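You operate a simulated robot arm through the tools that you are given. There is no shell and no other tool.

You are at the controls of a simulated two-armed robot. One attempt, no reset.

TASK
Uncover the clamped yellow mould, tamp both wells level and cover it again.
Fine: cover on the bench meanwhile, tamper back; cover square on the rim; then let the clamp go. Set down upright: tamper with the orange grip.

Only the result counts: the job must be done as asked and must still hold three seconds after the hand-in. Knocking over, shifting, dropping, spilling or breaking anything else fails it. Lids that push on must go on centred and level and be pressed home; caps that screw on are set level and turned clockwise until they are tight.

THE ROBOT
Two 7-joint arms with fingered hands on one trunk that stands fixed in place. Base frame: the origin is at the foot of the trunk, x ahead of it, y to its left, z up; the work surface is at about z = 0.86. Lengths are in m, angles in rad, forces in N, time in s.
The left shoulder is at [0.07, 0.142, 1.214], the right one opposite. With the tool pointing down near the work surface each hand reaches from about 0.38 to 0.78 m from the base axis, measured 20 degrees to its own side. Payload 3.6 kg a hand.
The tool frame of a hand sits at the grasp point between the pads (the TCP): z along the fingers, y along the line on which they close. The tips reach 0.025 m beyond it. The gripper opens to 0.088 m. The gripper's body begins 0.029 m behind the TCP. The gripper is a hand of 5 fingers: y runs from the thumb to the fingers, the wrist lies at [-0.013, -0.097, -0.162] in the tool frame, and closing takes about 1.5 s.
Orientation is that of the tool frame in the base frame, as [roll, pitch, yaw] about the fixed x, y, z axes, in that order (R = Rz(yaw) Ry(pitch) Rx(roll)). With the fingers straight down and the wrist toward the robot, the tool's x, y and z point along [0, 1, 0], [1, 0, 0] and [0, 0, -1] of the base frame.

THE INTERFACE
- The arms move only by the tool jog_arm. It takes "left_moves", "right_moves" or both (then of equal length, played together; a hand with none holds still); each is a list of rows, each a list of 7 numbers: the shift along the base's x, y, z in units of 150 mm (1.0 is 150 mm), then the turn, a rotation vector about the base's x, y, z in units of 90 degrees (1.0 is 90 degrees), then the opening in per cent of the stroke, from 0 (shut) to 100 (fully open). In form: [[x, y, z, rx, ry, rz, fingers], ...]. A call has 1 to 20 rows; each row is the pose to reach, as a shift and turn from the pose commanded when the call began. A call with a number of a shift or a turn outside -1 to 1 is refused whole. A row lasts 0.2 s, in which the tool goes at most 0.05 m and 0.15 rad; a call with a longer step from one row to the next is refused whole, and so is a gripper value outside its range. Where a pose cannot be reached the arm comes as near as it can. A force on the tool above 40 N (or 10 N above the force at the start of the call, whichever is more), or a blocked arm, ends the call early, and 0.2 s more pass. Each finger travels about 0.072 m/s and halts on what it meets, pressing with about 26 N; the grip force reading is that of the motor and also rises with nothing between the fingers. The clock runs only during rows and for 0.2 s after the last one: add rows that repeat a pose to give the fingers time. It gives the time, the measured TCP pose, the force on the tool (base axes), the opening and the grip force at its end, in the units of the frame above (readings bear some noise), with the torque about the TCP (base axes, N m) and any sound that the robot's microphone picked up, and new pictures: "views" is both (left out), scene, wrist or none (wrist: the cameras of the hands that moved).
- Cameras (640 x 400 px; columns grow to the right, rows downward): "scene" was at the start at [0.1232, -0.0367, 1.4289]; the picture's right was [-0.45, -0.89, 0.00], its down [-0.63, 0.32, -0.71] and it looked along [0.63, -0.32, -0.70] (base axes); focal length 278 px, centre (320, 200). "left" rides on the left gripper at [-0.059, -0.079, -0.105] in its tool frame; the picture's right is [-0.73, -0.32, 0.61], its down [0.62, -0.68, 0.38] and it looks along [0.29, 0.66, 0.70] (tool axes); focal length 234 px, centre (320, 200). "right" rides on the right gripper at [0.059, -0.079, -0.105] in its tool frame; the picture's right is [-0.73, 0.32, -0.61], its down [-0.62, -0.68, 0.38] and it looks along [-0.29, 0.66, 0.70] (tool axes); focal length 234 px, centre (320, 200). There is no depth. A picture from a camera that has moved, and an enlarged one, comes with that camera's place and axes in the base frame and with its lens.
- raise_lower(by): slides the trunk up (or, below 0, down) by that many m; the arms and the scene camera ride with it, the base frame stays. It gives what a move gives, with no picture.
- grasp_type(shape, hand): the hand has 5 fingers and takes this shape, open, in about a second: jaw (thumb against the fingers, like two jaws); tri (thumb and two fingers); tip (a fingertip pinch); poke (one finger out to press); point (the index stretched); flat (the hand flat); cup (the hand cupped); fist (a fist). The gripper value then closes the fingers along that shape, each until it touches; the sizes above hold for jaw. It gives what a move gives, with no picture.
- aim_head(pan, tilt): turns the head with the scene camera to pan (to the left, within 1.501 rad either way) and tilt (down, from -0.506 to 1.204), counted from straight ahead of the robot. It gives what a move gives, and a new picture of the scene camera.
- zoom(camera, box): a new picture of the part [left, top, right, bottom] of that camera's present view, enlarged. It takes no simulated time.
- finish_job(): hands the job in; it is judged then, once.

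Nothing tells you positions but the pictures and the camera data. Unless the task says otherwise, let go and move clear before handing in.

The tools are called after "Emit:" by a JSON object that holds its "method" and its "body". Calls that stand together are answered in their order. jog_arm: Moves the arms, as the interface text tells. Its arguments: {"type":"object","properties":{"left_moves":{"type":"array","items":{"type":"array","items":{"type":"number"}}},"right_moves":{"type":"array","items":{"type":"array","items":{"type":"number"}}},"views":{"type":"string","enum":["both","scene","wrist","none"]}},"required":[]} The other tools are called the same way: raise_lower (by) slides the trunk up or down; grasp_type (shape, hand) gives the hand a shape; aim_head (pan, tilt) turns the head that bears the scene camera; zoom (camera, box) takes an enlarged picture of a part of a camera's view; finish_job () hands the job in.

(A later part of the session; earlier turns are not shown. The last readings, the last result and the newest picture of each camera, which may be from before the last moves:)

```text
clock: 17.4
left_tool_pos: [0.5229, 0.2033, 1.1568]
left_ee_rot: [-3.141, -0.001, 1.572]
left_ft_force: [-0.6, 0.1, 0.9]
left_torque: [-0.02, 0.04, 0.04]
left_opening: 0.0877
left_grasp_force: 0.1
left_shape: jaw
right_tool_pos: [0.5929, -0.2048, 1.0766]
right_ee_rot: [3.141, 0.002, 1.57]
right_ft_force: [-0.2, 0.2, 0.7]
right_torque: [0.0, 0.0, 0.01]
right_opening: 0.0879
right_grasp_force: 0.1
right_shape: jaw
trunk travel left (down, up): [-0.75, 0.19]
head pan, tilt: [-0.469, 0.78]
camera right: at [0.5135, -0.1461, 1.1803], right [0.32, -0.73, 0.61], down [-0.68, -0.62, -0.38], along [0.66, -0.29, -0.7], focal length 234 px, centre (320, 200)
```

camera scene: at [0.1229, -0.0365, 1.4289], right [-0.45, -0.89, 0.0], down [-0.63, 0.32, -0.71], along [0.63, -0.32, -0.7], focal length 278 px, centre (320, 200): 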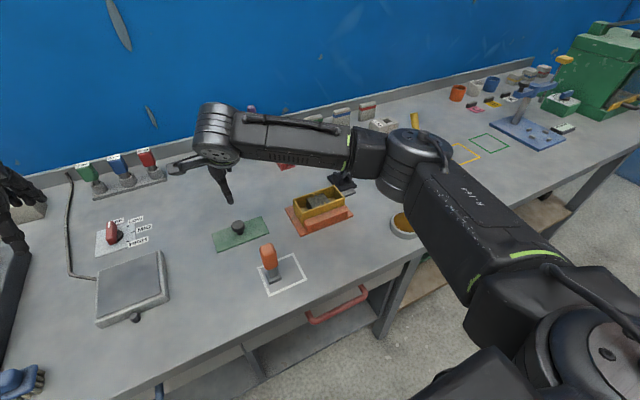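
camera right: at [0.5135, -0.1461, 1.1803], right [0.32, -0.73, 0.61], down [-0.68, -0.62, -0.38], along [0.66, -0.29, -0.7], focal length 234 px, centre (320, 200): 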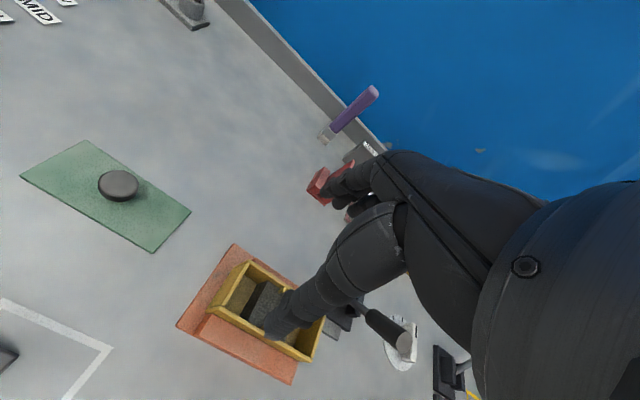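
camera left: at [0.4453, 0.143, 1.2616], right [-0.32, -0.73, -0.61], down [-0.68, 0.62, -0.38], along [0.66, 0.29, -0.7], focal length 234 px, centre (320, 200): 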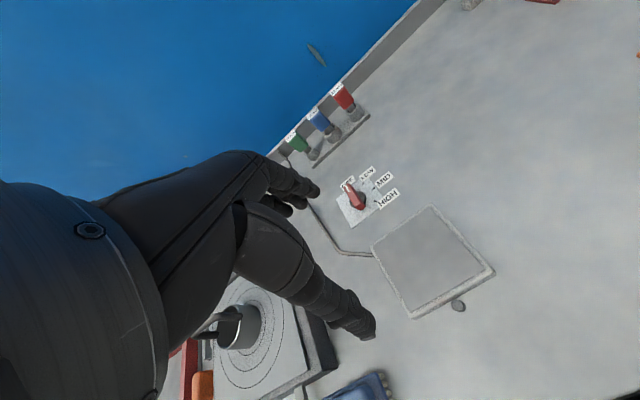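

The cover is lying flat on the bench. I'll shift a bit further right so the thumb stops blocking the wells.

Emit:
{"method": "jog_arm", "body": {"right_moves": [[0, -0.2, 0, 0, 0, 0, 100], [0, -0.4, 0, 0, 0, 0, 100], [0, -0.6, 0, 0, 0, 0, 100], [0, -0.6, 0, 0, 0, 0, 100]], "views": "wrist"}}

Emit:
{"method": "zoom", "body": {"camera": "right", "box": [110, 190, 290, 340]}}

Emit:
{"method": "zoom", "body": {"camera": "scene", "box": [288, 180, 348, 220]}}

```text
clock: 18.4
left_tool_pos: [0.5231, 0.2032, 1.1578]
left_ee_rot: [-3.141, 0.0, 1.572]
left_ft_force: [0.5, -0.2, 0.5]
left_torque: [0.0, 0.0, 0.0]
left_opening: 0.0876
left_grasp_force: 0.0
left_shape: jaw
right_tool_pos: [0.5906, -0.296, 1.077]
right_ee_rot: [-3.142, 0.001, 1.572]
right_ft_force: [0.6, 0.2, -0.5]
right_torque: [-0.01, 0.02, -0.04]
right_opening: 0.0877
right_grasp_force: 0.1
right_shape: jaw
trunk travel left (down, up): [-0.75, 0.19]
head pan, tilt: [-0.469, 0.78]
camera right: at [0.5131, -0.2367, 1.181], right [0.32, -0.73, 0.61], down [-0.68, -0.62, -0.38], along [0.66, -0.29, -0.7], focal length 234 px, centre (320, 200)
```

right: 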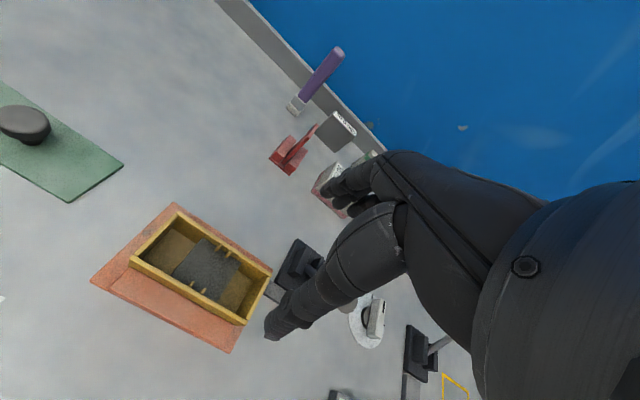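

```text
2.67 times, centred on (200, 265) of right
camera zoom: at [0.5131, -0.2367, 1.181], right [0.32, -0.73, 0.61], down [-0.68, -0.62, -0.38], along [0.66, -0.29, -0.7], focal length 624 px, centre (640, 27)
```

zoom: 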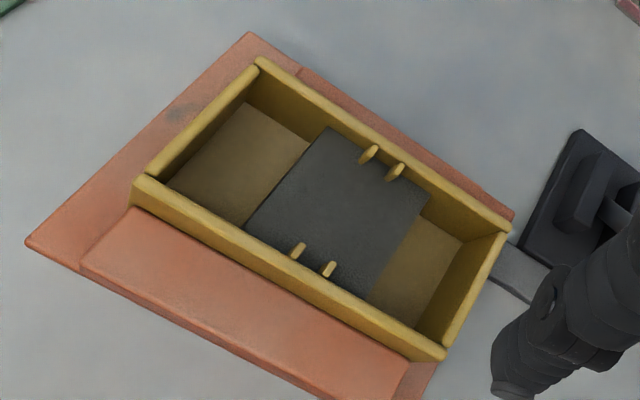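

```text
10.00 times, centred on (318, 200) of scene
camera zoom: at [0.1235, -0.0362, 1.4289], right [-0.45, -0.89, 0.0], down [-0.63, 0.32, -0.71], along [0.63, -0.32, -0.7], focal length 2775 px, centre (340, 200)
```

zoom: 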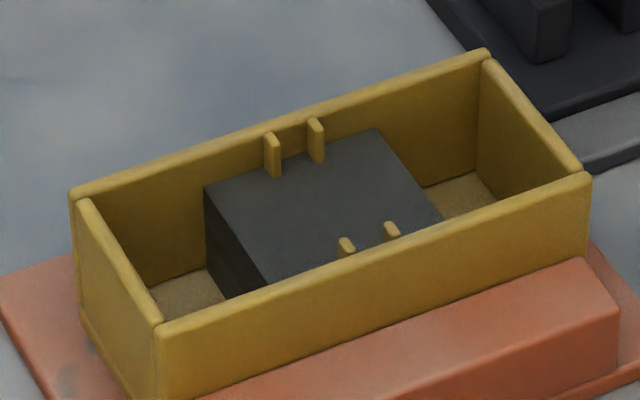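

The mould interior has a dark block about 52 mm long in the middle and brown floors at both ends. I need to work out which parts are the wells, so I'll zoom in hard.

Emit:
{"method": "zoom", "body": {"camera": "right", "box": [130, 210, 275, 320]}}

Emit:
{"method": "zoom", "body": {"camera": "right", "box": [170, 230, 250, 300]}}

Emit:
{"method": "zoom", "body": {"camera": "scene", "box": [304, 190, 334, 212]}}

Emit:
{"method": "zoom", "body": {"camera": "scene", "box": [320, 185, 346, 205]}}

```text
3.64 times, centred on (202, 265) of right
camera zoom: at [0.5131, -0.2367, 1.181], right [0.32, -0.73, 0.61], down [-0.68, -0.62, -0.38], along [0.66, -0.29, -0.7], focal length 852 px, centre (747, -36)
```

zoom: 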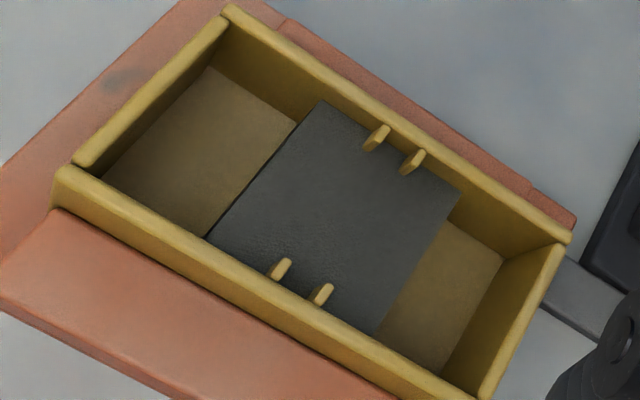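

```text
5.71 times, centred on (210, 265) of right
camera zoom: at [0.5131, -0.2367, 1.181], right [0.32, -0.73, 0.61], down [-0.68, -0.62, -0.38], along [0.66, -0.29, -0.7], focal length 1338 px, centre (949, -171)
```

zoom: 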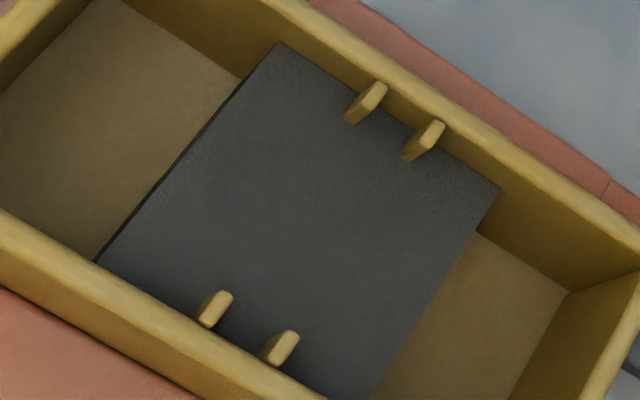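

```text
16.00 times, centred on (319, 201) of scene
camera zoom: at [0.1235, -0.0362, 1.4289], right [-0.45, -0.89, 0.0], down [-0.63, 0.32, -0.71], along [0.63, -0.32, -0.7], focal length 4440 px, centre (336, 184)
```

zoom: 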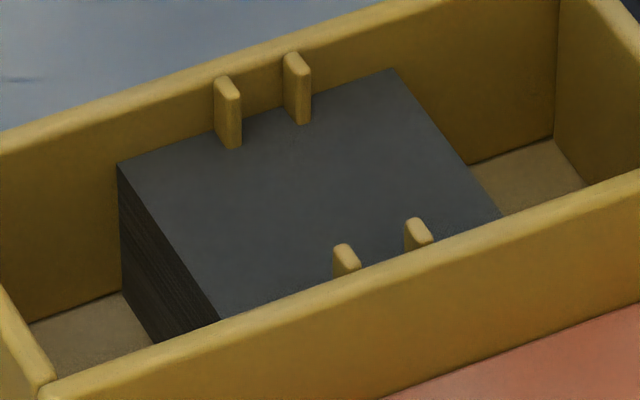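

```text
16.00 times, centred on (333, 195) of scene
camera zoom: at [0.1235, -0.0362, 1.4289], right [-0.45, -0.89, 0.0], down [-0.63, 0.32, -0.71], along [0.63, -0.32, -0.7], focal length 4440 px, centre (112, 280)
```

zoom: 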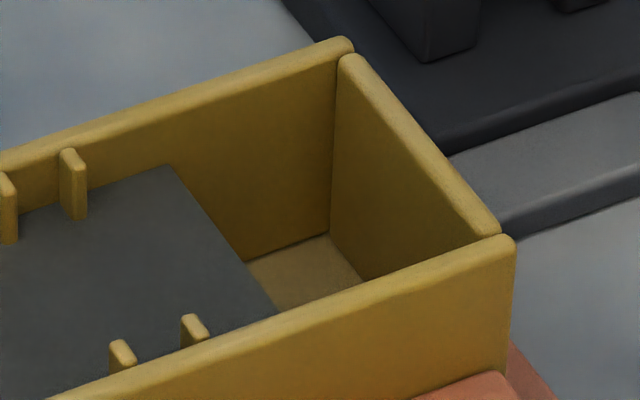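

The dark block is 52 × 44 × 30 mm and fixed centrally, leaving a pocket about 31 mm wide at each end. That suits the 28 × 30 mm tamper foot. I'll zoom into each end pocket to judge the fill.

Emit:
{"method": "zoom", "body": {"camera": "right", "box": [145, 222, 205, 268]}}

Emit:
{"method": "zoom", "body": {"camera": "right", "box": [210, 255, 275, 325]}}

Emit:
{"method": "zoom", "body": {"camera": "scene", "box": [298, 200, 314, 212]}}

Emit:
{"method": "zoom", "body": {"camera": "scene", "box": [324, 192, 340, 202]}}

```text
8.70 times, centred on (175, 245) of right
camera zoom: at [0.5131, -0.2367, 1.181], right [0.32, -0.73, 0.61], down [-0.68, -0.62, -0.38], along [0.66, -0.29, -0.7], focal length 2036 px, centre (1581, -191)
```

zoom: 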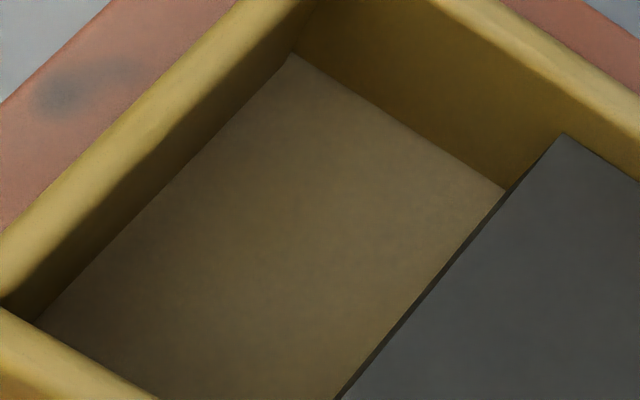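

```text
5.71 times, centred on (242, 290) of right
camera zoom: at [0.5131, -0.2367, 1.181], right [0.32, -0.73, 0.61], down [-0.68, -0.62, -0.38], along [0.66, -0.29, -0.7], focal length 1338 px, centre (763, -314)
```

zoom: 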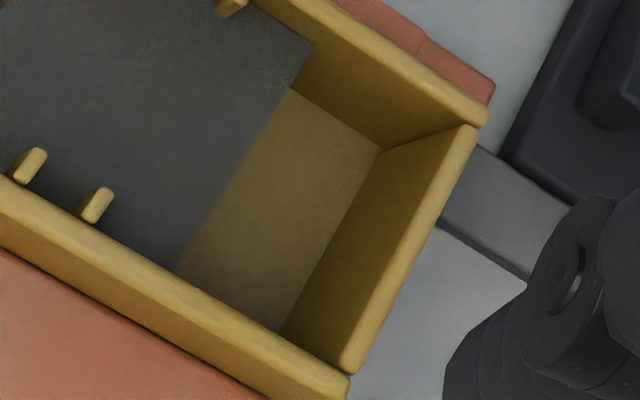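

```text
16.00 times, centred on (306, 206) of scene
camera zoom: at [0.1235, -0.0362, 1.4289], right [-0.45, -0.89, 0.0], down [-0.63, 0.32, -0.71], along [0.63, -0.32, -0.7], focal length 4440 px, centre (544, 104)
```

zoom: 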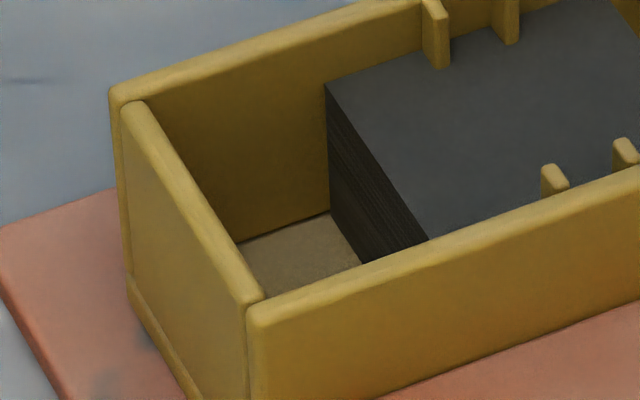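

```text
16.00 times, centred on (332, 197) of scene
camera zoom: at [0.1235, -0.0362, 1.4289], right [-0.45, -0.89, 0.0], down [-0.63, 0.32, -0.71], along [0.63, -0.32, -0.7], focal length 4440 px, centre (128, 248)
```

zoom: 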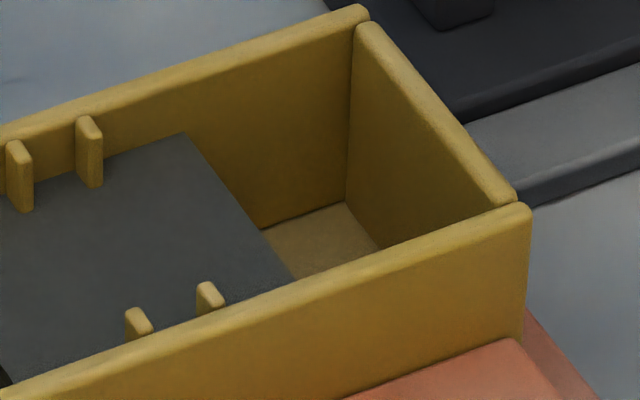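

The pocket floors are beige sand at z≈0.878 on each side of the dark core, so I take the two end pockets as the wells. Next I'll move the open hand over the tamper at (0.463, -0.090).

Emit:
{"method": "jog_arm", "body": {"right_moves": [[-0.15, 0.2, 0, 0, 0, 0, 100], [-0.3, 0.4, 0, 0, 0, 0, 100], [-0.45, 0.6, 0, 0, 0, 0, 100], [-0.6, 0.8, 0, 0, 0, 0, 100], [-0.75, 1, 0, 0, 0, 0, 100]], "views": "none"}}

Emit:
{"method": "jog_arm", "body": {"right_moves": [[-0.04, 0.18, 0, 0, 0, 0, 100], [-0.1, 0.378, -0.03, 0, 0, 0, 100], [-0.1, 0.378, -0.06, 0, 0, 0, 100], [-0.1, 0.378, -0.06, 0, 0, 0, 100]], "views": "both"}}

```text
clock: 19.6
left_tool_pos: [0.5224, 0.2043, 1.1587]
left_ee_rot: [3.141, 0.002, 1.572]
left_ft_force: [0.5, 0.6, -0.4]
left_torque: [0.01, 0.01, -0.01]
left_opening: 0.0877
left_grasp_force: 0.0
left_shape: jaw
right_tool_pos: [0.4799, -0.1435, 1.076]
right_ee_rot: [-3.141, 0.001, 1.571]
right_ft_force: [0.0, 1.1, -0.1]
right_torque: [-0.02, -0.02, 0.02]
right_opening: 0.0875
right_grasp_force: 0.1
right_shape: jaw
trunk travel left (down, up): [-0.75, 0.19]
head pan, tilt: [-0.469, 0.78]
```

```text
clock: 20.6
left_tool_pos: [0.5232, 0.2027, 1.1578]
left_ee_rot: [-3.141, 0.0, 1.57]
left_ft_force: [0.5, 0.1, -0.4]
left_torque: [0.03, 0.03, -0.02]
left_opening: 0.0879
left_grasp_force: 0.1
left_shape: jaw
right_tool_pos: [0.4653, -0.0885, 1.0678]
right_ee_rot: [-3.141, 0.0, 1.572]
right_ft_force: [-0.4, -0.2, 0.0]
right_torque: [0.02, -0.01, -0.01]
right_opening: 0.088
right_grasp_force: 0.2
right_shape: jaw
trunk travel left (down, up): [-0.75, 0.19]
head pan, tilt: [-0.469, 0.78]
camera scene: at [0.1233, -0.0364, 1.4289], right [-0.45, -0.89, 0.0], down [-0.63, 0.32, -0.71], along [0.63, -0.32, -0.7], focal length 278 px, centre (320, 200)
camera right: at [0.3856, -0.0289, 1.1716], right [0.32, -0.73, 0.61], down [-0.68, -0.62, -0.38], along [0.66, -0.29, -0.7], focal length 234 px, centre (320, 200)
```

scene: 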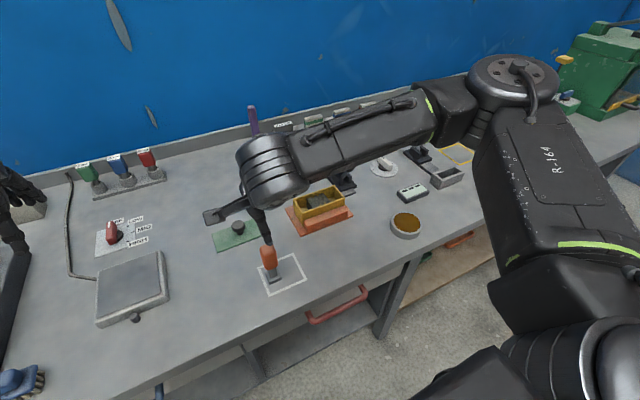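
right: 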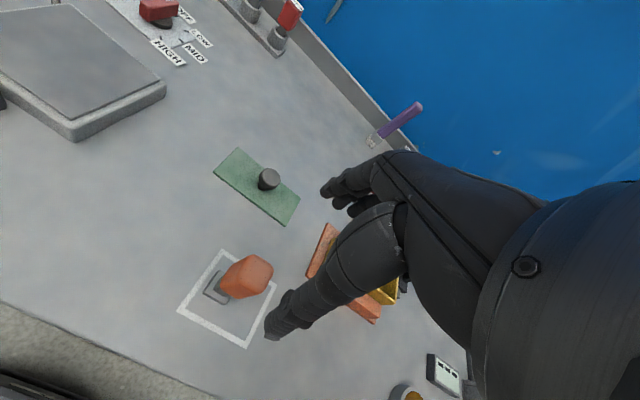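

The hand hovers over the tamper. I'll zoom in to get the grip's exact centre and shape.

Emit:
{"method": "zoom", "body": {"camera": "right", "box": [170, 240, 290, 350]}}

Emit:
{"method": "zoom", "body": {"camera": "scene", "box": [220, 190, 310, 300]}}

```text
3.64 times, centred on (230, 295) of right
camera zoom: at [0.3856, -0.0289, 1.1716], right [0.32, -0.73, 0.61], down [-0.68, -0.62, -0.38], along [0.66, -0.29, -0.7], focal length 852 px, centre (647, -146)
```

zoom: 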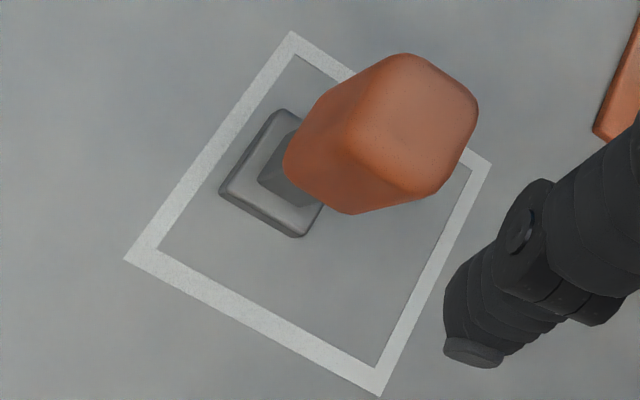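

```text
3.64 times, centred on (265, 245) of scene
camera zoom: at [0.1233, -0.0364, 1.4289], right [-0.45, -0.89, 0.0], down [-0.63, 0.32, -0.71], along [0.63, -0.32, -0.7], focal length 1009 px, centre (520, 36)
```

zoom: 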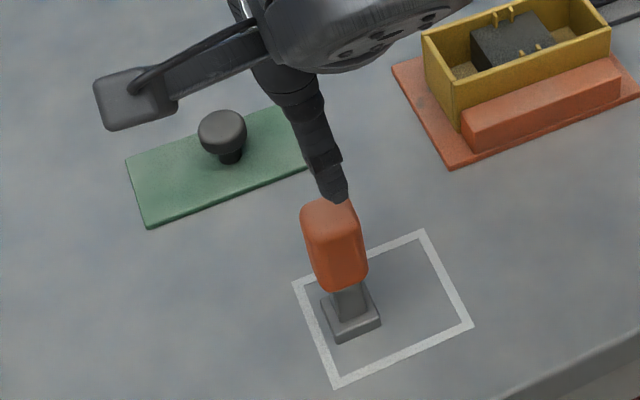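

The tamper's centre is at about (0.462, -0.090) with its faces square to the axes. I'll lower the open hand around the orange grip.

Emit:
{"method": "jog_arm", "body": {"right_moves": [[-0.02, -0.008, -0.15, 0, 0, 0, 100], [-0.02, -0.008, -0.35, 0, 0, 0, 100], [-0.02, -0.008, -0.55, 0, 0, 0, 100], [-0.02, -0.008, -0.7, 0, 0, 0, 100], [-0.02, -0.008, -0.8, 0, 0, 0, 100], [-0.02, -0.008, -0.83, 0, 0, 0, 100], [-0.02, -0.008, -0.83, 0, 0, 0, 100]], "views": "both"}}

Emit:
{"method": "zoom", "body": {"camera": "scene", "box": [220, 190, 310, 300]}}

```text
clock: 22.2
left_tool_pos: [0.5224, 0.2029, 1.158]
left_ee_rot: [3.14, 0.0, 1.57]
left_ft_force: [0.0, 0.6, 0.8]
left_torque: [0.0, 0.03, 0.0]
left_opening: 0.0876
left_grasp_force: 0.1
left_shape: jaw
right_tool_pos: [0.4621, -0.0897, 0.9429]
right_ee_rot: [-3.14, -0.001, 1.571]
right_ft_force: [-0.8, 0.2, -0.5]
right_torque: [0.01, -0.01, 0.0]
right_opening: 0.0876
right_grasp_force: 0.0
right_shape: jaw
trunk travel left (down, up): [-0.75, 0.19]
head pan, tilt: [-0.469, 0.78]
camera scene: at [0.1233, -0.0366, 1.4289], right [-0.45, -0.89, 0.0], down [-0.63, 0.32, -0.71], along [0.63, -0.32, -0.7], focal length 278 px, centre (320, 200)
camera right: at [0.3825, -0.0308, 1.0475], right [0.32, -0.73, 0.61], down [-0.68, -0.62, -0.38], along [0.66, -0.29, -0.7], focal length 234 px, centre (320, 200)
```

scene: 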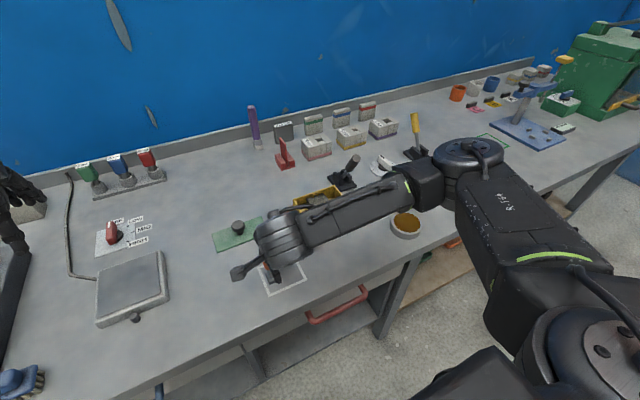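
right: 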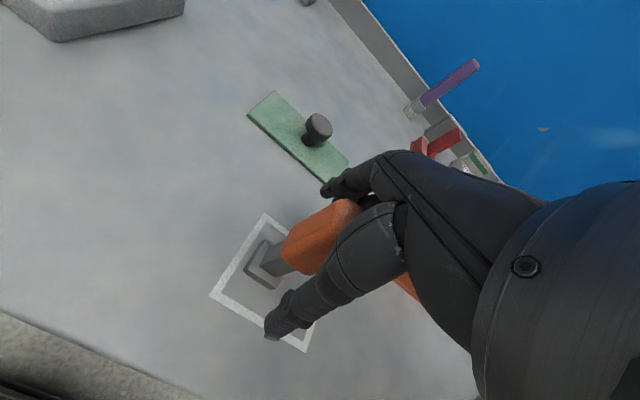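

```text
3.64 times, centred on (265, 245) of scene
camera zoom: at [0.1233, -0.0366, 1.4289], right [-0.45, -0.89, 0.0], down [-0.63, 0.32, -0.71], along [0.63, -0.32, -0.7], focal length 1009 px, centre (520, 36)
```

zoom: 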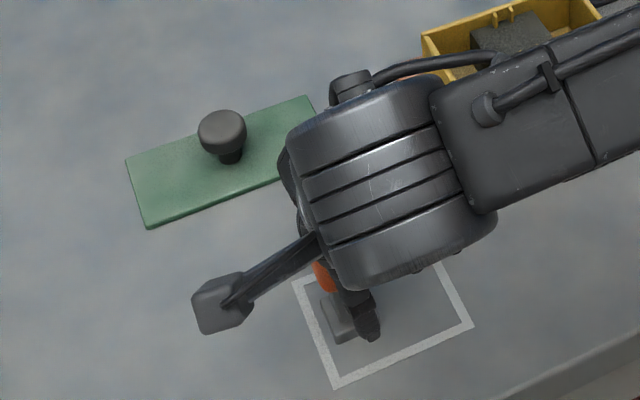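

The grip sits centrally in the hand. I'll close the fingers on it.

Emit:
{"method": "jog_arm", "body": {"right_moves": [[0, 0, 0, 0, 0, 0, 60], [0, 0, 0, 0, 0, 0, 45], [0, 0, 0, 0, 0, 0, 30], [0, 0, 0, 0, 0, 0, 15], [0, 0, 0, 0, 0, 0, 0], [0, 0, 0, 0, 0, 0, 0], [0, 0, 0, 0, 0, 0, 0], [0, 0, 0, 0, 0, 0, 0]], "views": "wrist"}}

Emit:
{"method": "zoom", "body": {"camera": "right", "box": [200, 150, 400, 360]}}

```text
clock: 24.0
left_tool_pos: [0.5234, 0.2028, 1.1578]
left_ee_rot: [-3.139, 0.001, 1.57]
left_ft_force: [-0.1, -0.4, -0.2]
left_torque: [-0.01, -0.03, -0.02]
left_opening: 0.0877
left_grasp_force: 0.1
left_shape: jaw
right_tool_pos: [0.4611, -0.0904, 0.9432]
right_ee_rot: [-3.141, -0.001, 1.569]
right_ft_force: [-1.2, -0.5, -0.1]
right_torque: [0.02, 0.01, 0.0]
right_opening: 0.0251
right_grasp_force: 25.9
right_shape: jaw
trunk travel left (down, up): [-0.75, 0.19]
head pan, tilt: [-0.469, 0.78]
camera right: at [0.3824, -0.0308, 1.0476], right [0.32, -0.73, 0.61], down [-0.68, -0.62, -0.38], along [0.66, -0.29, -0.7], focal length 234 px, centre (320, 200)
```

right: 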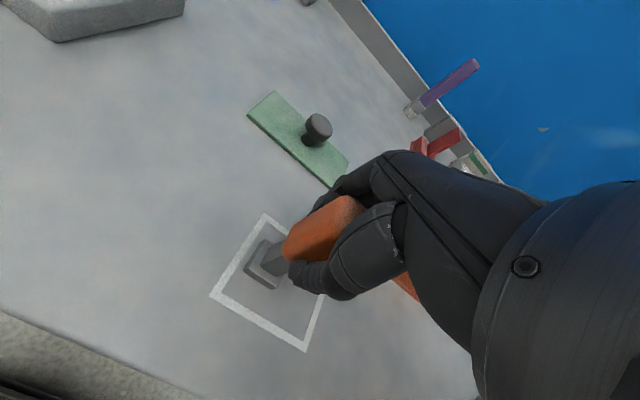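

```text
1.90 times, centred on (300, 255) of right
camera zoom: at [0.3824, -0.0308, 1.0476], right [0.32, -0.73, 0.61], down [-0.68, -0.62, -0.38], along [0.66, -0.29, -0.7], focal length 446 px, centre (358, 95)
```

zoom: 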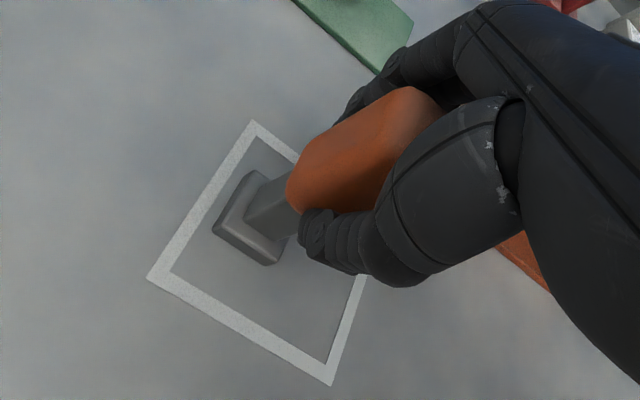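

The tamper is gripped at 26 N with an opening of 25 mm. I'll lift it straight up and carry it over the left well.

Emit:
{"method": "jog_arm", "body": {"right_moves": [[0, 0, 0.1, 0, 0, 0, 0], [0, 0, 0.3, 0, 0, 0, 0], [0, 0, 0.55, 0, 0, 0, 0], [0, 0, 0.85, 0, 0, 0, 0], [0.15, -0.16, 0.85, 0, 0, 0, 0], [0.32, -0.34, 0.85, 0, 0, 0, 0], [0.5, -0.53, 0.85, 0, 0, 0, 0], [0.68, -0.72, 0.85, 0, 0, 0, 0], [0.867, -0.923, 0.85, 0, 0, 0, 0], [0.867, -0.923, 0.85, 0, 0, 0, 0]], "views": "both"}}

Emit:
{"method": "zoom", "body": {"camera": "scene", "box": [270, 140, 370, 240]}}

Emit:
{"method": "zoom", "body": {"camera": "right", "box": [180, 180, 380, 360]}}

```text
clock: 26.2
left_tool_pos: [0.5226, 0.2051, 1.1574]
left_ee_rot: [3.141, 0.0, 1.571]
left_ft_force: [0.6, 0.2, -0.3]
left_torque: [0.02, -0.03, 0.0]
left_opening: 0.0878
left_grasp_force: 0.1
left_shape: jaw
right_tool_pos: [0.5903, -0.229, 1.0692]
right_ee_rot: [-3.141, 0.0, 1.571]
right_ft_force: [-0.3, 1.0, -2.5]
right_torque: [-0.01, 0.0, 0.0]
right_opening: 0.0247
right_grasp_force: 25.6
right_shape: jaw
trunk travel left (down, up): [-0.75, 0.19]
head pan, tilt: [-0.469, 0.78]
camera scene: at [0.1233, -0.0362, 1.4289], right [-0.45, -0.89, 0.0], down [-0.63, 0.32, -0.71], along [0.63, -0.32, -0.7], focal length 278 px, centre (320, 200)
camera right: at [0.5126, -0.1694, 1.1743], right [0.32, -0.73, 0.61], down [-0.68, -0.62, -0.38], along [0.66, -0.29, -0.7], focal length 234 px, centre (320, 200)
```

scene: 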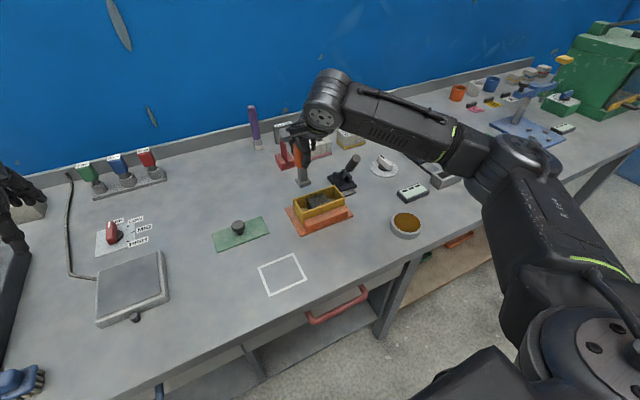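
right: 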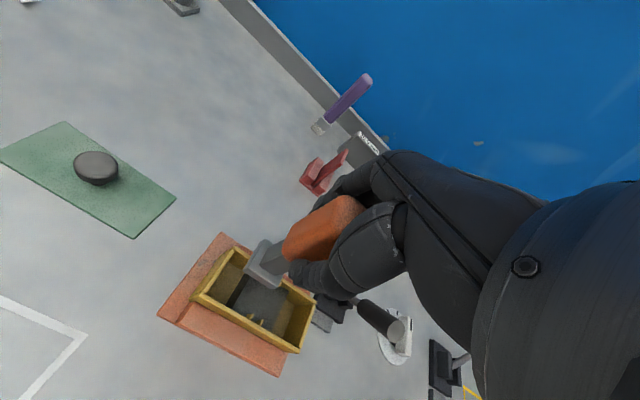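

```text
4.00 times, centred on (320, 190) of scene
camera zoom: at [0.1233, -0.0362, 1.4289], right [-0.45, -0.89, 0.0], down [-0.63, 0.32, -0.71], along [0.63, -0.32, -0.7], focal length 1110 px, centre (320, 240)
```

zoom: 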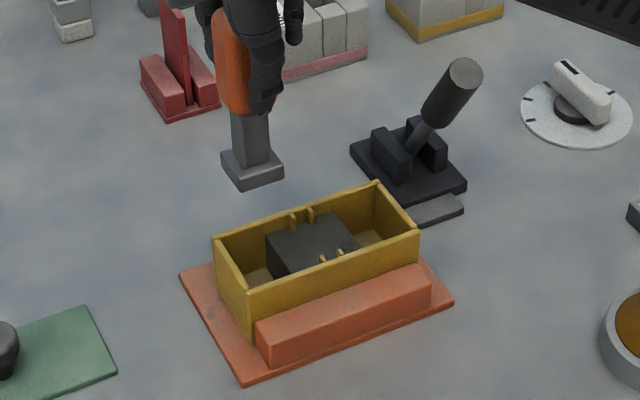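

```text
2.22 times, centred on (280, 270) of right
camera zoom: at [0.5126, -0.1694, 1.1743], right [0.32, -0.73, 0.61], down [-0.68, -0.62, -0.38], along [0.66, -0.29, -0.7], focal length 520 px, centre (409, 44)
```

zoom: 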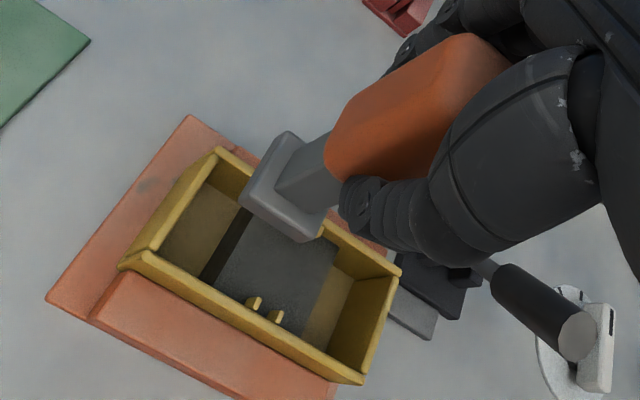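

The tamper hangs upright over the left well, with its foot spanning y from -0.214 to -0.2425. I'll lower until the foot is just above the rim and check the alignment.

Emit:
{"method": "jog_arm", "body": {"right_moves": [[0.005, 0, -0.1, 0, 0, 0, 0], [0.005, 0, -0.25, 0, 0, 0, 0], [0.005, 0, -0.35, 0, 0, 0, 0], [0.005, 0, -0.4, 0, 0, 0, 0], [0.005, 0, -0.4, 0, 0, 0, 0]], "views": "wrist"}}

Emit:
{"method": "zoom", "body": {"camera": "scene", "box": [288, 175, 348, 215]}}

Emit:
{"method": "zoom", "body": {"camera": "right", "box": [180, 200, 340, 320]}}

```text
clock: 27.4
left_tool_pos: [0.5222, 0.2047, 1.1582]
left_ee_rot: [-3.141, 0.001, 1.57]
left_ft_force: [0.0, 0.0, 0.6]
left_torque: [-0.01, 0.01, -0.02]
left_opening: 0.0877
left_grasp_force: 0.0
left_shape: jaw
right_tool_pos: [0.5927, -0.229, 1.0103]
right_ee_rot: [-3.141, -0.002, 1.572]
right_ft_force: [0.6, 0.5, -2.7]
right_torque: [0.01, -0.01, -0.03]
right_opening: 0.0245
right_grasp_force: 26.2
right_shape: jaw
trunk travel left (down, up): [-0.75, 0.19]
head pan, tilt: [-0.469, 0.78]
camera right: at [0.5139, -0.1694, 1.1145], right [0.32, -0.73, 0.61], down [-0.68, -0.62, -0.38], along [0.66, -0.29, -0.7], focal length 234 px, centre (320, 200)
```

right: 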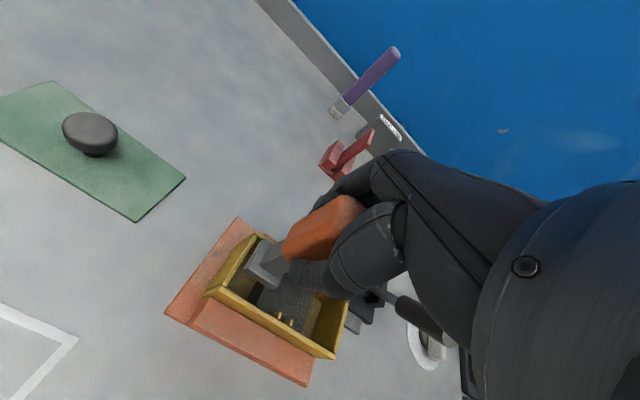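

```text
10.00 times, centred on (318, 195) of scene
camera zoom: at [0.1237, -0.0367, 1.4289], right [-0.45, -0.89, 0.0], down [-0.63, 0.32, -0.71], along [0.63, -0.32, -0.7], focal length 2775 px, centre (340, 250)
```

zoom: 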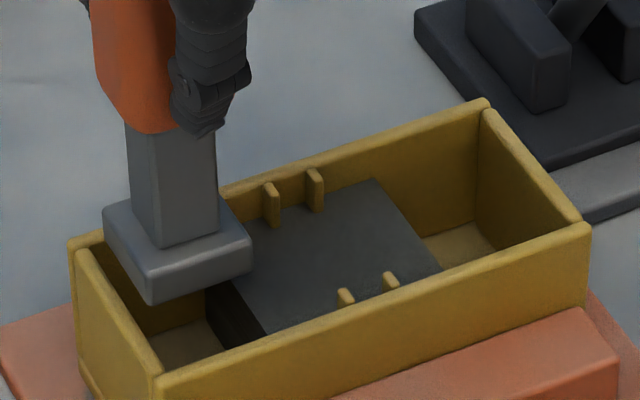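

```text
3.33 times, centred on (260, 260) of right
camera zoom: at [0.5139, -0.1694, 1.1145], right [0.32, -0.73, 0.61], down [-0.68, -0.62, -0.38], along [0.66, -0.29, -0.7], focal length 781 px, centre (520, 0)
```

zoom: 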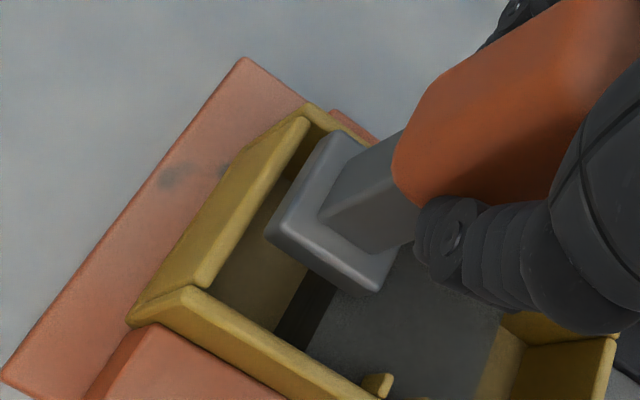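

The foot is centred to within about 1 mm of the left well, which spans y -0.212 to -0.243. I'll nudge 1 mm left and lower into the well while watching the force.

Emit:
{"method": "jog_arm", "body": {"right_moves": [[0, 0.006, 0, 0, 0, 0, 0], [0, 0.006, -0.05, 0, 0, 0, 0], [0, 0.006, -0.1, 0, 0, 0, 0], [0, 0.006, -0.15, 0, 0, 0, 0], [0, 0.006, -0.2, 0, 0, 0, 0], [0, 0.006, -0.24, 0, 0, 0, 0]], "views": "wrist"}}

Emit:
{"method": "zoom", "body": {"camera": "scene", "box": [288, 175, 348, 215]}}

```text
clock: 28.8
left_tool_pos: [0.5235, 0.2036, 1.1587]
left_ee_rot: [3.14, 0.0, 1.57]
left_ft_force: [-0.3, 0.2, -0.2]
left_torque: [0.02, -0.02, -0.02]
left_opening: 0.0879
left_grasp_force: 0.1
left_shape: jaw
right_tool_pos: [0.5921, -0.2277, 0.9743]
right_ee_rot: [3.141, 0.001, 1.573]
right_ft_force: [1.1, -1.1, -3.1]
right_torque: [-0.02, 0.01, 0.0]
right_opening: 0.0247
right_grasp_force: 26.2
right_shape: jaw
trunk travel left (down, up): [-0.75, 0.19]
head pan, tilt: [-0.469, 0.78]
camera right: at [0.5139, -0.1685, 1.0784], right [0.32, -0.73, 0.61], down [-0.68, -0.62, -0.38], along [0.66, -0.29, -0.7], focal length 234 px, centre (320, 200)
```

right: 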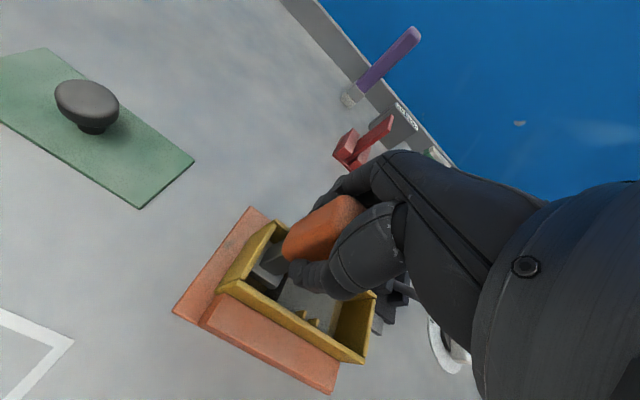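

```text
10.00 times, centred on (318, 195) of scene
camera zoom: at [0.1238, -0.0368, 1.4289], right [-0.45, -0.89, 0.0], down [-0.63, 0.32, -0.71], along [0.63, -0.32, -0.7], focal length 2775 px, centre (340, 250)
```

zoom: 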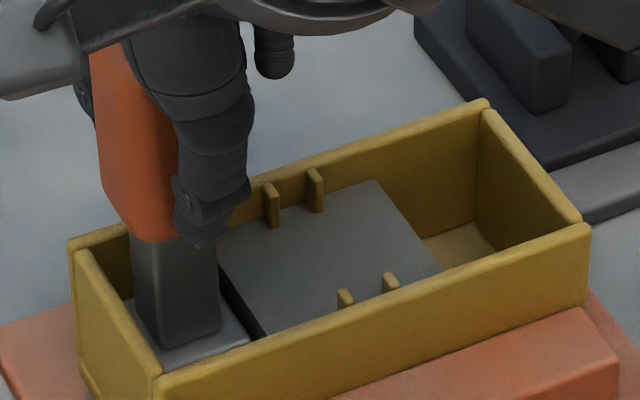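

The foot is inside the left well with no side contact, since only the tamper's weight shows. I'll lower in small steps until the foot meets the fill.

Emit:
{"method": "jog_arm", "body": {"right_moves": [[0, 0, -0.03, 0, 0, 0, 0], [0, 0, -0.06, 0, 0, 0, 0]], "views": "none"}}

Emit:
{"method": "jog_arm", "body": {"right_moves": [[0, 0, -0.015, 0, 0, 0, 0], [0, 0, -0.02, 0, 0, 0, 0]], "views": "none"}}

Emit:
{"method": "jog_arm", "body": {"right_moves": [[0, 0, -0.01, 0, 0, 0, 0], [0, 0, -0.015, 0, 0, 0, 0]], "views": "none"}}

```text
clock: 29.4
left_tool_pos: [0.5229, 0.2035, 1.1576]
left_ee_rot: [-3.142, 0.001, 1.57]
left_ft_force: [-0.4, -0.4, 0.7]
left_torque: [0.01, 0.02, 0.04]
left_opening: 0.0877
left_grasp_force: 0.1
left_shape: jaw
right_tool_pos: [0.5932, -0.2274, 0.9655]
right_ee_rot: [-3.141, 0.001, 1.57]
right_ft_force: [0.2, 0.2, -2.2]
right_torque: [0.03, 0.0, -0.01]
right_opening: 0.0248
right_grasp_force: 25.9
right_shape: jaw
trunk travel left (down, up): [-0.75, 0.19]
head pan, tilt: [-0.469, 0.78]
```

```text
clock: 30.0
left_tool_pos: [0.5239, 0.204, 1.1581]
left_ee_rot: [3.141, 0.0, 1.571]
left_ft_force: [0.2, 0.8, 0.7]
left_torque: [-0.01, 0.01, 0.01]
left_opening: 0.0877
left_grasp_force: 0.1
left_shape: jaw
right_tool_pos: [0.5928, -0.2284, 0.9621]
right_ee_rot: [3.141, 0.001, 1.571]
right_ft_force: [-0.3, 0.2, -2.4]
right_torque: [0.02, 0.0, 0.02]
right_opening: 0.0249
right_grasp_force: 26.0
right_shape: jaw
trunk travel left (down, up): [-0.75, 0.19]
head pan, tilt: [-0.469, 0.78]
```

```text
clock: 30.6
left_tool_pos: [0.5238, 0.2038, 1.158]
left_ee_rot: [3.141, -0.001, 1.57]
left_ft_force: [-0.5, -0.2, -0.6]
left_torque: [-0.01, -0.04, 0.02]
left_opening: 0.0876
left_grasp_force: 0.0
left_shape: jaw
right_tool_pos: [0.5933, -0.2266, 0.9604]
right_ee_rot: [-3.141, 0.0, 1.572]
right_ft_force: [0.7, -0.3, -2.8]
right_torque: [0.01, -0.01, -0.01]
right_opening: 0.0247
right_grasp_force: 26.0
right_shape: jaw
trunk travel left (down, up): [-0.75, 0.19]
head pan, tilt: [-0.469, 0.78]
```

There's still no contact with the foot bottom near z≈0.877. I'll keep going down in 2 mm steps.

Emit:
{"method": "jog_arm", "body": {"right_moves": [[0, 0, -0.008, 0, 0, 0, 0], [0, 0, -0.014, 0, 0, 0, 0]], "views": "none"}}

Emit:
{"method": "jog_arm", "body": {"right_moves": [[0, 0, -0.008, 0, 0, 0, 0], [0, 0, -0.014, 0, 0, 0, 0]], "views": "none"}}

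Emit:
{"method": "jog_arm", "body": {"right_moves": [[0, 0, -0.008, 0, 0, 0, 0], [0, 0, -0.014, 0, 0, 0, 0]], "views": "none"}}

```text
clock: 31.2
left_tool_pos: [0.5215, 0.2039, 1.1585]
left_ee_rot: [-3.141, 0.0, 1.571]
left_ft_force: [-0.4, 0.2, 0.6]
left_torque: [0.06, 0.02, -0.01]
left_opening: 0.0876
left_grasp_force: 0.0
left_shape: jaw
right_tool_pos: [0.5916, -0.2274, 0.9603]
right_ee_rot: [3.141, 0.0, 1.571]
right_ft_force: [-0.9, 0.3, 3.4]
right_torque: [-0.02, -0.02, 0.01]
right_opening: 0.0248
right_grasp_force: 26.4
right_shape: jaw
trunk travel left (down, up): [-0.75, 0.19]
head pan, tilt: [-0.469, 0.78]
```

```text
clock: 31.8
left_tool_pos: [0.5205, 0.2035, 1.1582]
left_ee_rot: [3.14, -0.001, 1.571]
left_ft_force: [0.0, -0.1, 1.1]
left_torque: [-0.02, -0.02, 0.04]
left_opening: 0.0878
left_grasp_force: 0.0
left_shape: jaw
right_tool_pos: [0.5906, -0.2272, 0.9586]
right_ee_rot: [3.138, -0.001, 1.571]
right_ft_force: [-1.3, -0.9, 12.6]
right_torque: [-0.04, -0.08, 0.05]
right_opening: 0.0251
right_grasp_force: 25.9
right_shape: jaw
trunk travel left (down, up): [-0.75, 0.19]
head pan, tilt: [-0.469, 0.78]
```

```text
clock: 32.4
left_tool_pos: [0.5194, 0.2033, 1.1587]
left_ee_rot: [3.14, 0.0, 1.572]
left_ft_force: [0.8, 0.4, 0.3]
left_torque: [0.01, 0.0, 0.0]
left_opening: 0.0881
left_grasp_force: 0.0
left_shape: jaw
right_tool_pos: [0.5914, -0.2266, 0.9571]
right_ee_rot: [3.136, 0.0, 1.571]
right_ft_force: [0.9, -2.3, 22.7]
right_torque: [-0.06, -0.15, -0.03]
right_opening: 0.0261
right_grasp_force: 25.8
right_shape: jaw
trunk travel left (down, up): [-0.75, 0.19]
head pan, tilt: [-0.469, 0.78]
```

The foot met the fill at a TCP height of about 0.960, and the force has now risen to 23 N. I'll press a little further and look.

Emit:
{"method": "jog_arm", "body": {"right_moves": [[0, 0, -0.008, 0, 0, 0, 0], [0, 0, -0.014, 0, 0, 0, 0]], "views": "wrist"}}

Emit:
{"method": "zoom", "body": {"camera": "scene", "box": [288, 175, 348, 215]}}

Emit:
{"method": "zoom", "body": {"camera": "right", "box": [180, 180, 400, 380]}}

```text
clock: 33.0
left_tool_pos: [0.5182, 0.2049, 1.1598]
left_ee_rot: [3.139, 0.001, 1.571]
left_ft_force: [1.0, -0.7, 0.1]
left_torque: [-0.03, -0.01, 0.01]
left_opening: 0.0876
left_grasp_force: 0.0
left_shape: jaw
right_tool_pos: [0.5903, -0.2271, 0.9555]
right_ee_rot: [3.136, 0.001, 1.573]
right_ft_force: [3.3, -2.2, 33.0]
right_torque: [-0.07, -0.26, -0.02]
right_opening: 0.0276
right_grasp_force: 26.2
right_shape: jaw
trunk travel left (down, up): [-0.75, 0.19]
head pan, tilt: [-0.469, 0.78]
camera right: at [0.5103, -0.1673, 1.0595], right [0.32, -0.73, 0.61], down [-0.68, -0.62, -0.39], along [0.66, -0.29, -0.69], focal length 234 px, centre (320, 200)
```

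right: 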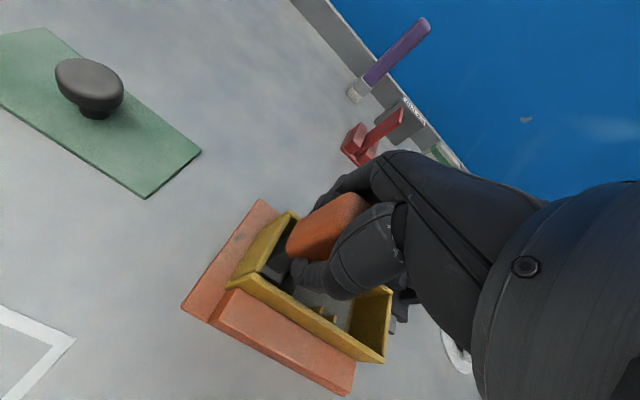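

```text
10.00 times, centred on (318, 195) of scene
camera zoom: at [0.1181, -0.0351, 1.4297], right [-0.45, -0.89, 0.0], down [-0.62, 0.32, -0.71], along [0.64, -0.32, -0.7], focal length 2775 px, centre (340, 250)
```

zoom: 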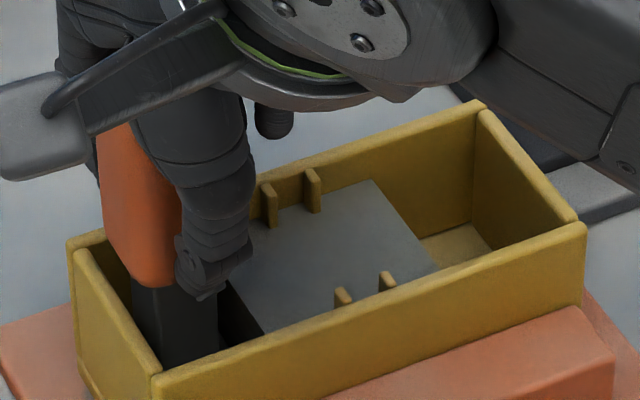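

```text
2.00 times, centred on (290, 280) of right
camera zoom: at [0.5103, -0.1673, 1.0595], right [0.32, -0.73, 0.61], down [-0.68, -0.62, -0.39], along [0.66, -0.29, -0.69], focal length 468 px, centre (380, 40)
```

zoom: 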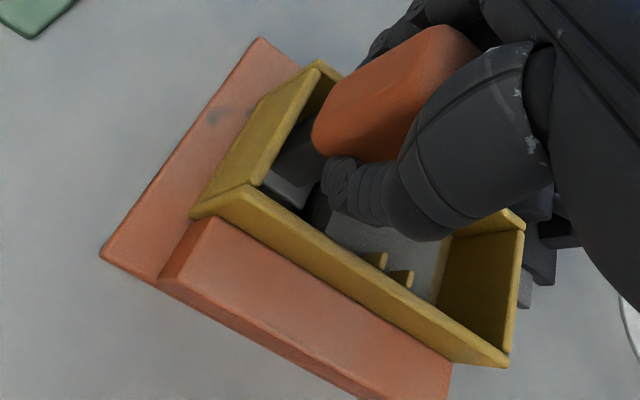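

The force is at 33 N, and the grip has slid up a few millimetres in my hand. I'll lift out and compare the left well floor with the right one to see whether the fill moved.

Emit:
{"method": "jog_arm", "body": {"right_moves": [[0, 0, 0.03, 0, 0, 0, 0], [0, 0, 0.08, 0, 0, 0, 0], [0, 0, 0.15, 0, 0, 0, 0], [0, 0, 0.22, 0, 0, 0, 0], [0, 0, 0.35, 0, 0, 0, 0], [0, 0, 0.55, 0, 0, 0, 0], [0, 0, 0.75, 0, 0, 0, 0], [0, 0, 0.75, 0, 0, 0, 0]], "views": "wrist"}}

Emit:
{"method": "zoom", "body": {"camera": "scene", "box": [298, 200, 314, 212]}}

Emit:
{"method": "zoom", "body": {"camera": "scene", "box": [270, 140, 370, 240]}}

Emit:
{"method": "zoom", "body": {"camera": "right", "box": [180, 180, 400, 380]}}

```text
clock: 34.8
left_tool_pos: [0.5226, 0.2028, 1.1577]
left_ee_rot: [-3.141, 0.001, 1.572]
left_ft_force: [-0.1, 0.3, 0.4]
left_torque: [0.02, 0.01, 0.03]
left_opening: 0.0877
left_grasp_force: 0.0
left_shape: jaw
right_tool_pos: [0.5931, -0.2276, 1.0645]
right_ee_rot: [-3.139, 0.001, 1.569]
right_ft_force: [0.5, -0.5, -1.1]
right_torque: [0.01, -0.03, -0.01]
right_opening: 0.0261
right_grasp_force: 25.9
right_shape: jaw
trunk travel left (down, up): [-0.75, 0.19]
head pan, tilt: [-0.469, 0.78]
camera right: at [0.5147, -0.169, 1.1687], right [0.32, -0.73, 0.61], down [-0.68, -0.62, -0.38], along [0.66, -0.29, -0.7], focal length 234 px, centre (320, 200)
```

right: 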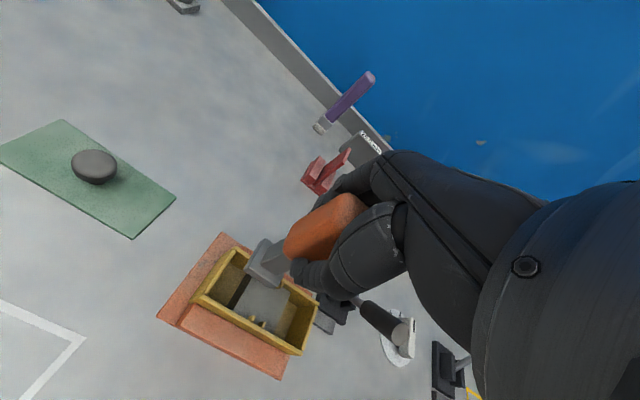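

```text
16.00 times, centred on (306, 206) of scene
camera zoom: at [0.1241, -0.037, 1.4288], right [-0.45, -0.89, 0.0], down [-0.63, 0.32, -0.71], along [0.63, -0.32, -0.7], focal length 4440 px, centre (544, 104)
```

zoom: 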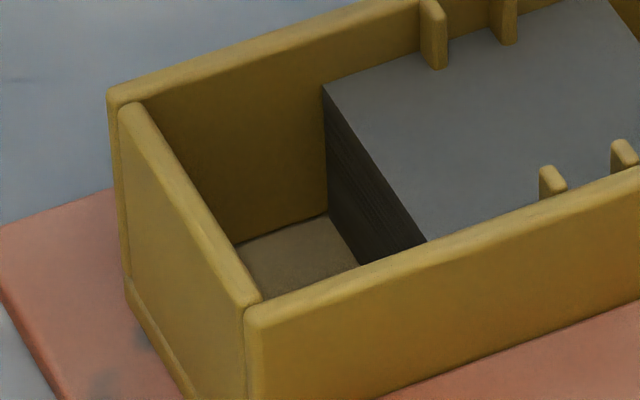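

```text
4.00 times, centred on (320, 190) of scene
camera zoom: at [0.1241, -0.037, 1.4288], right [-0.45, -0.89, 0.0], down [-0.63, 0.32, -0.71], along [0.63, -0.32, -0.7], focal length 1110 px, centre (320, 240)
```

zoom: 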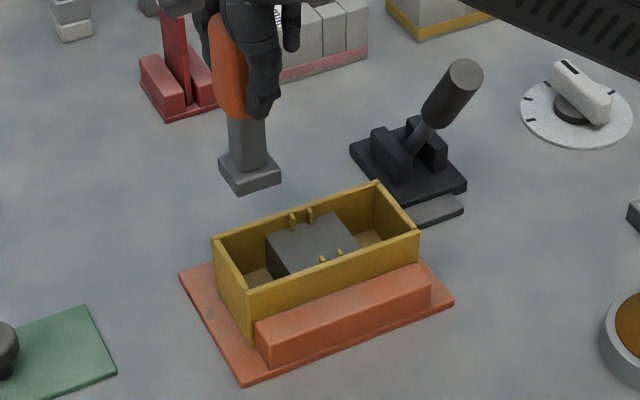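

```text
2.00 times, centred on (290, 280) of right
camera zoom: at [0.5147, -0.169, 1.1687], right [0.32, -0.73, 0.61], down [-0.68, -0.62, -0.38], along [0.66, -0.29, -0.7], focal length 468 px, centre (380, 40)
```

zoom: 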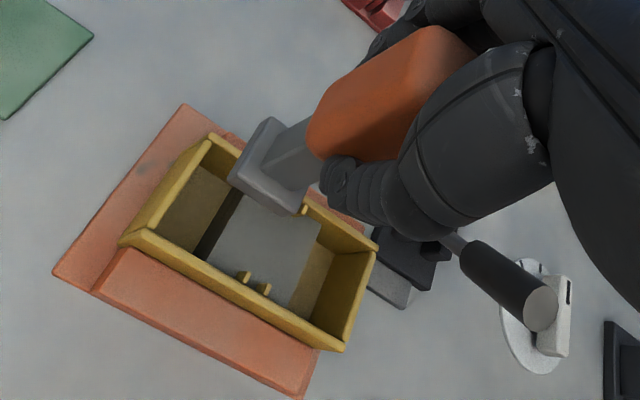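

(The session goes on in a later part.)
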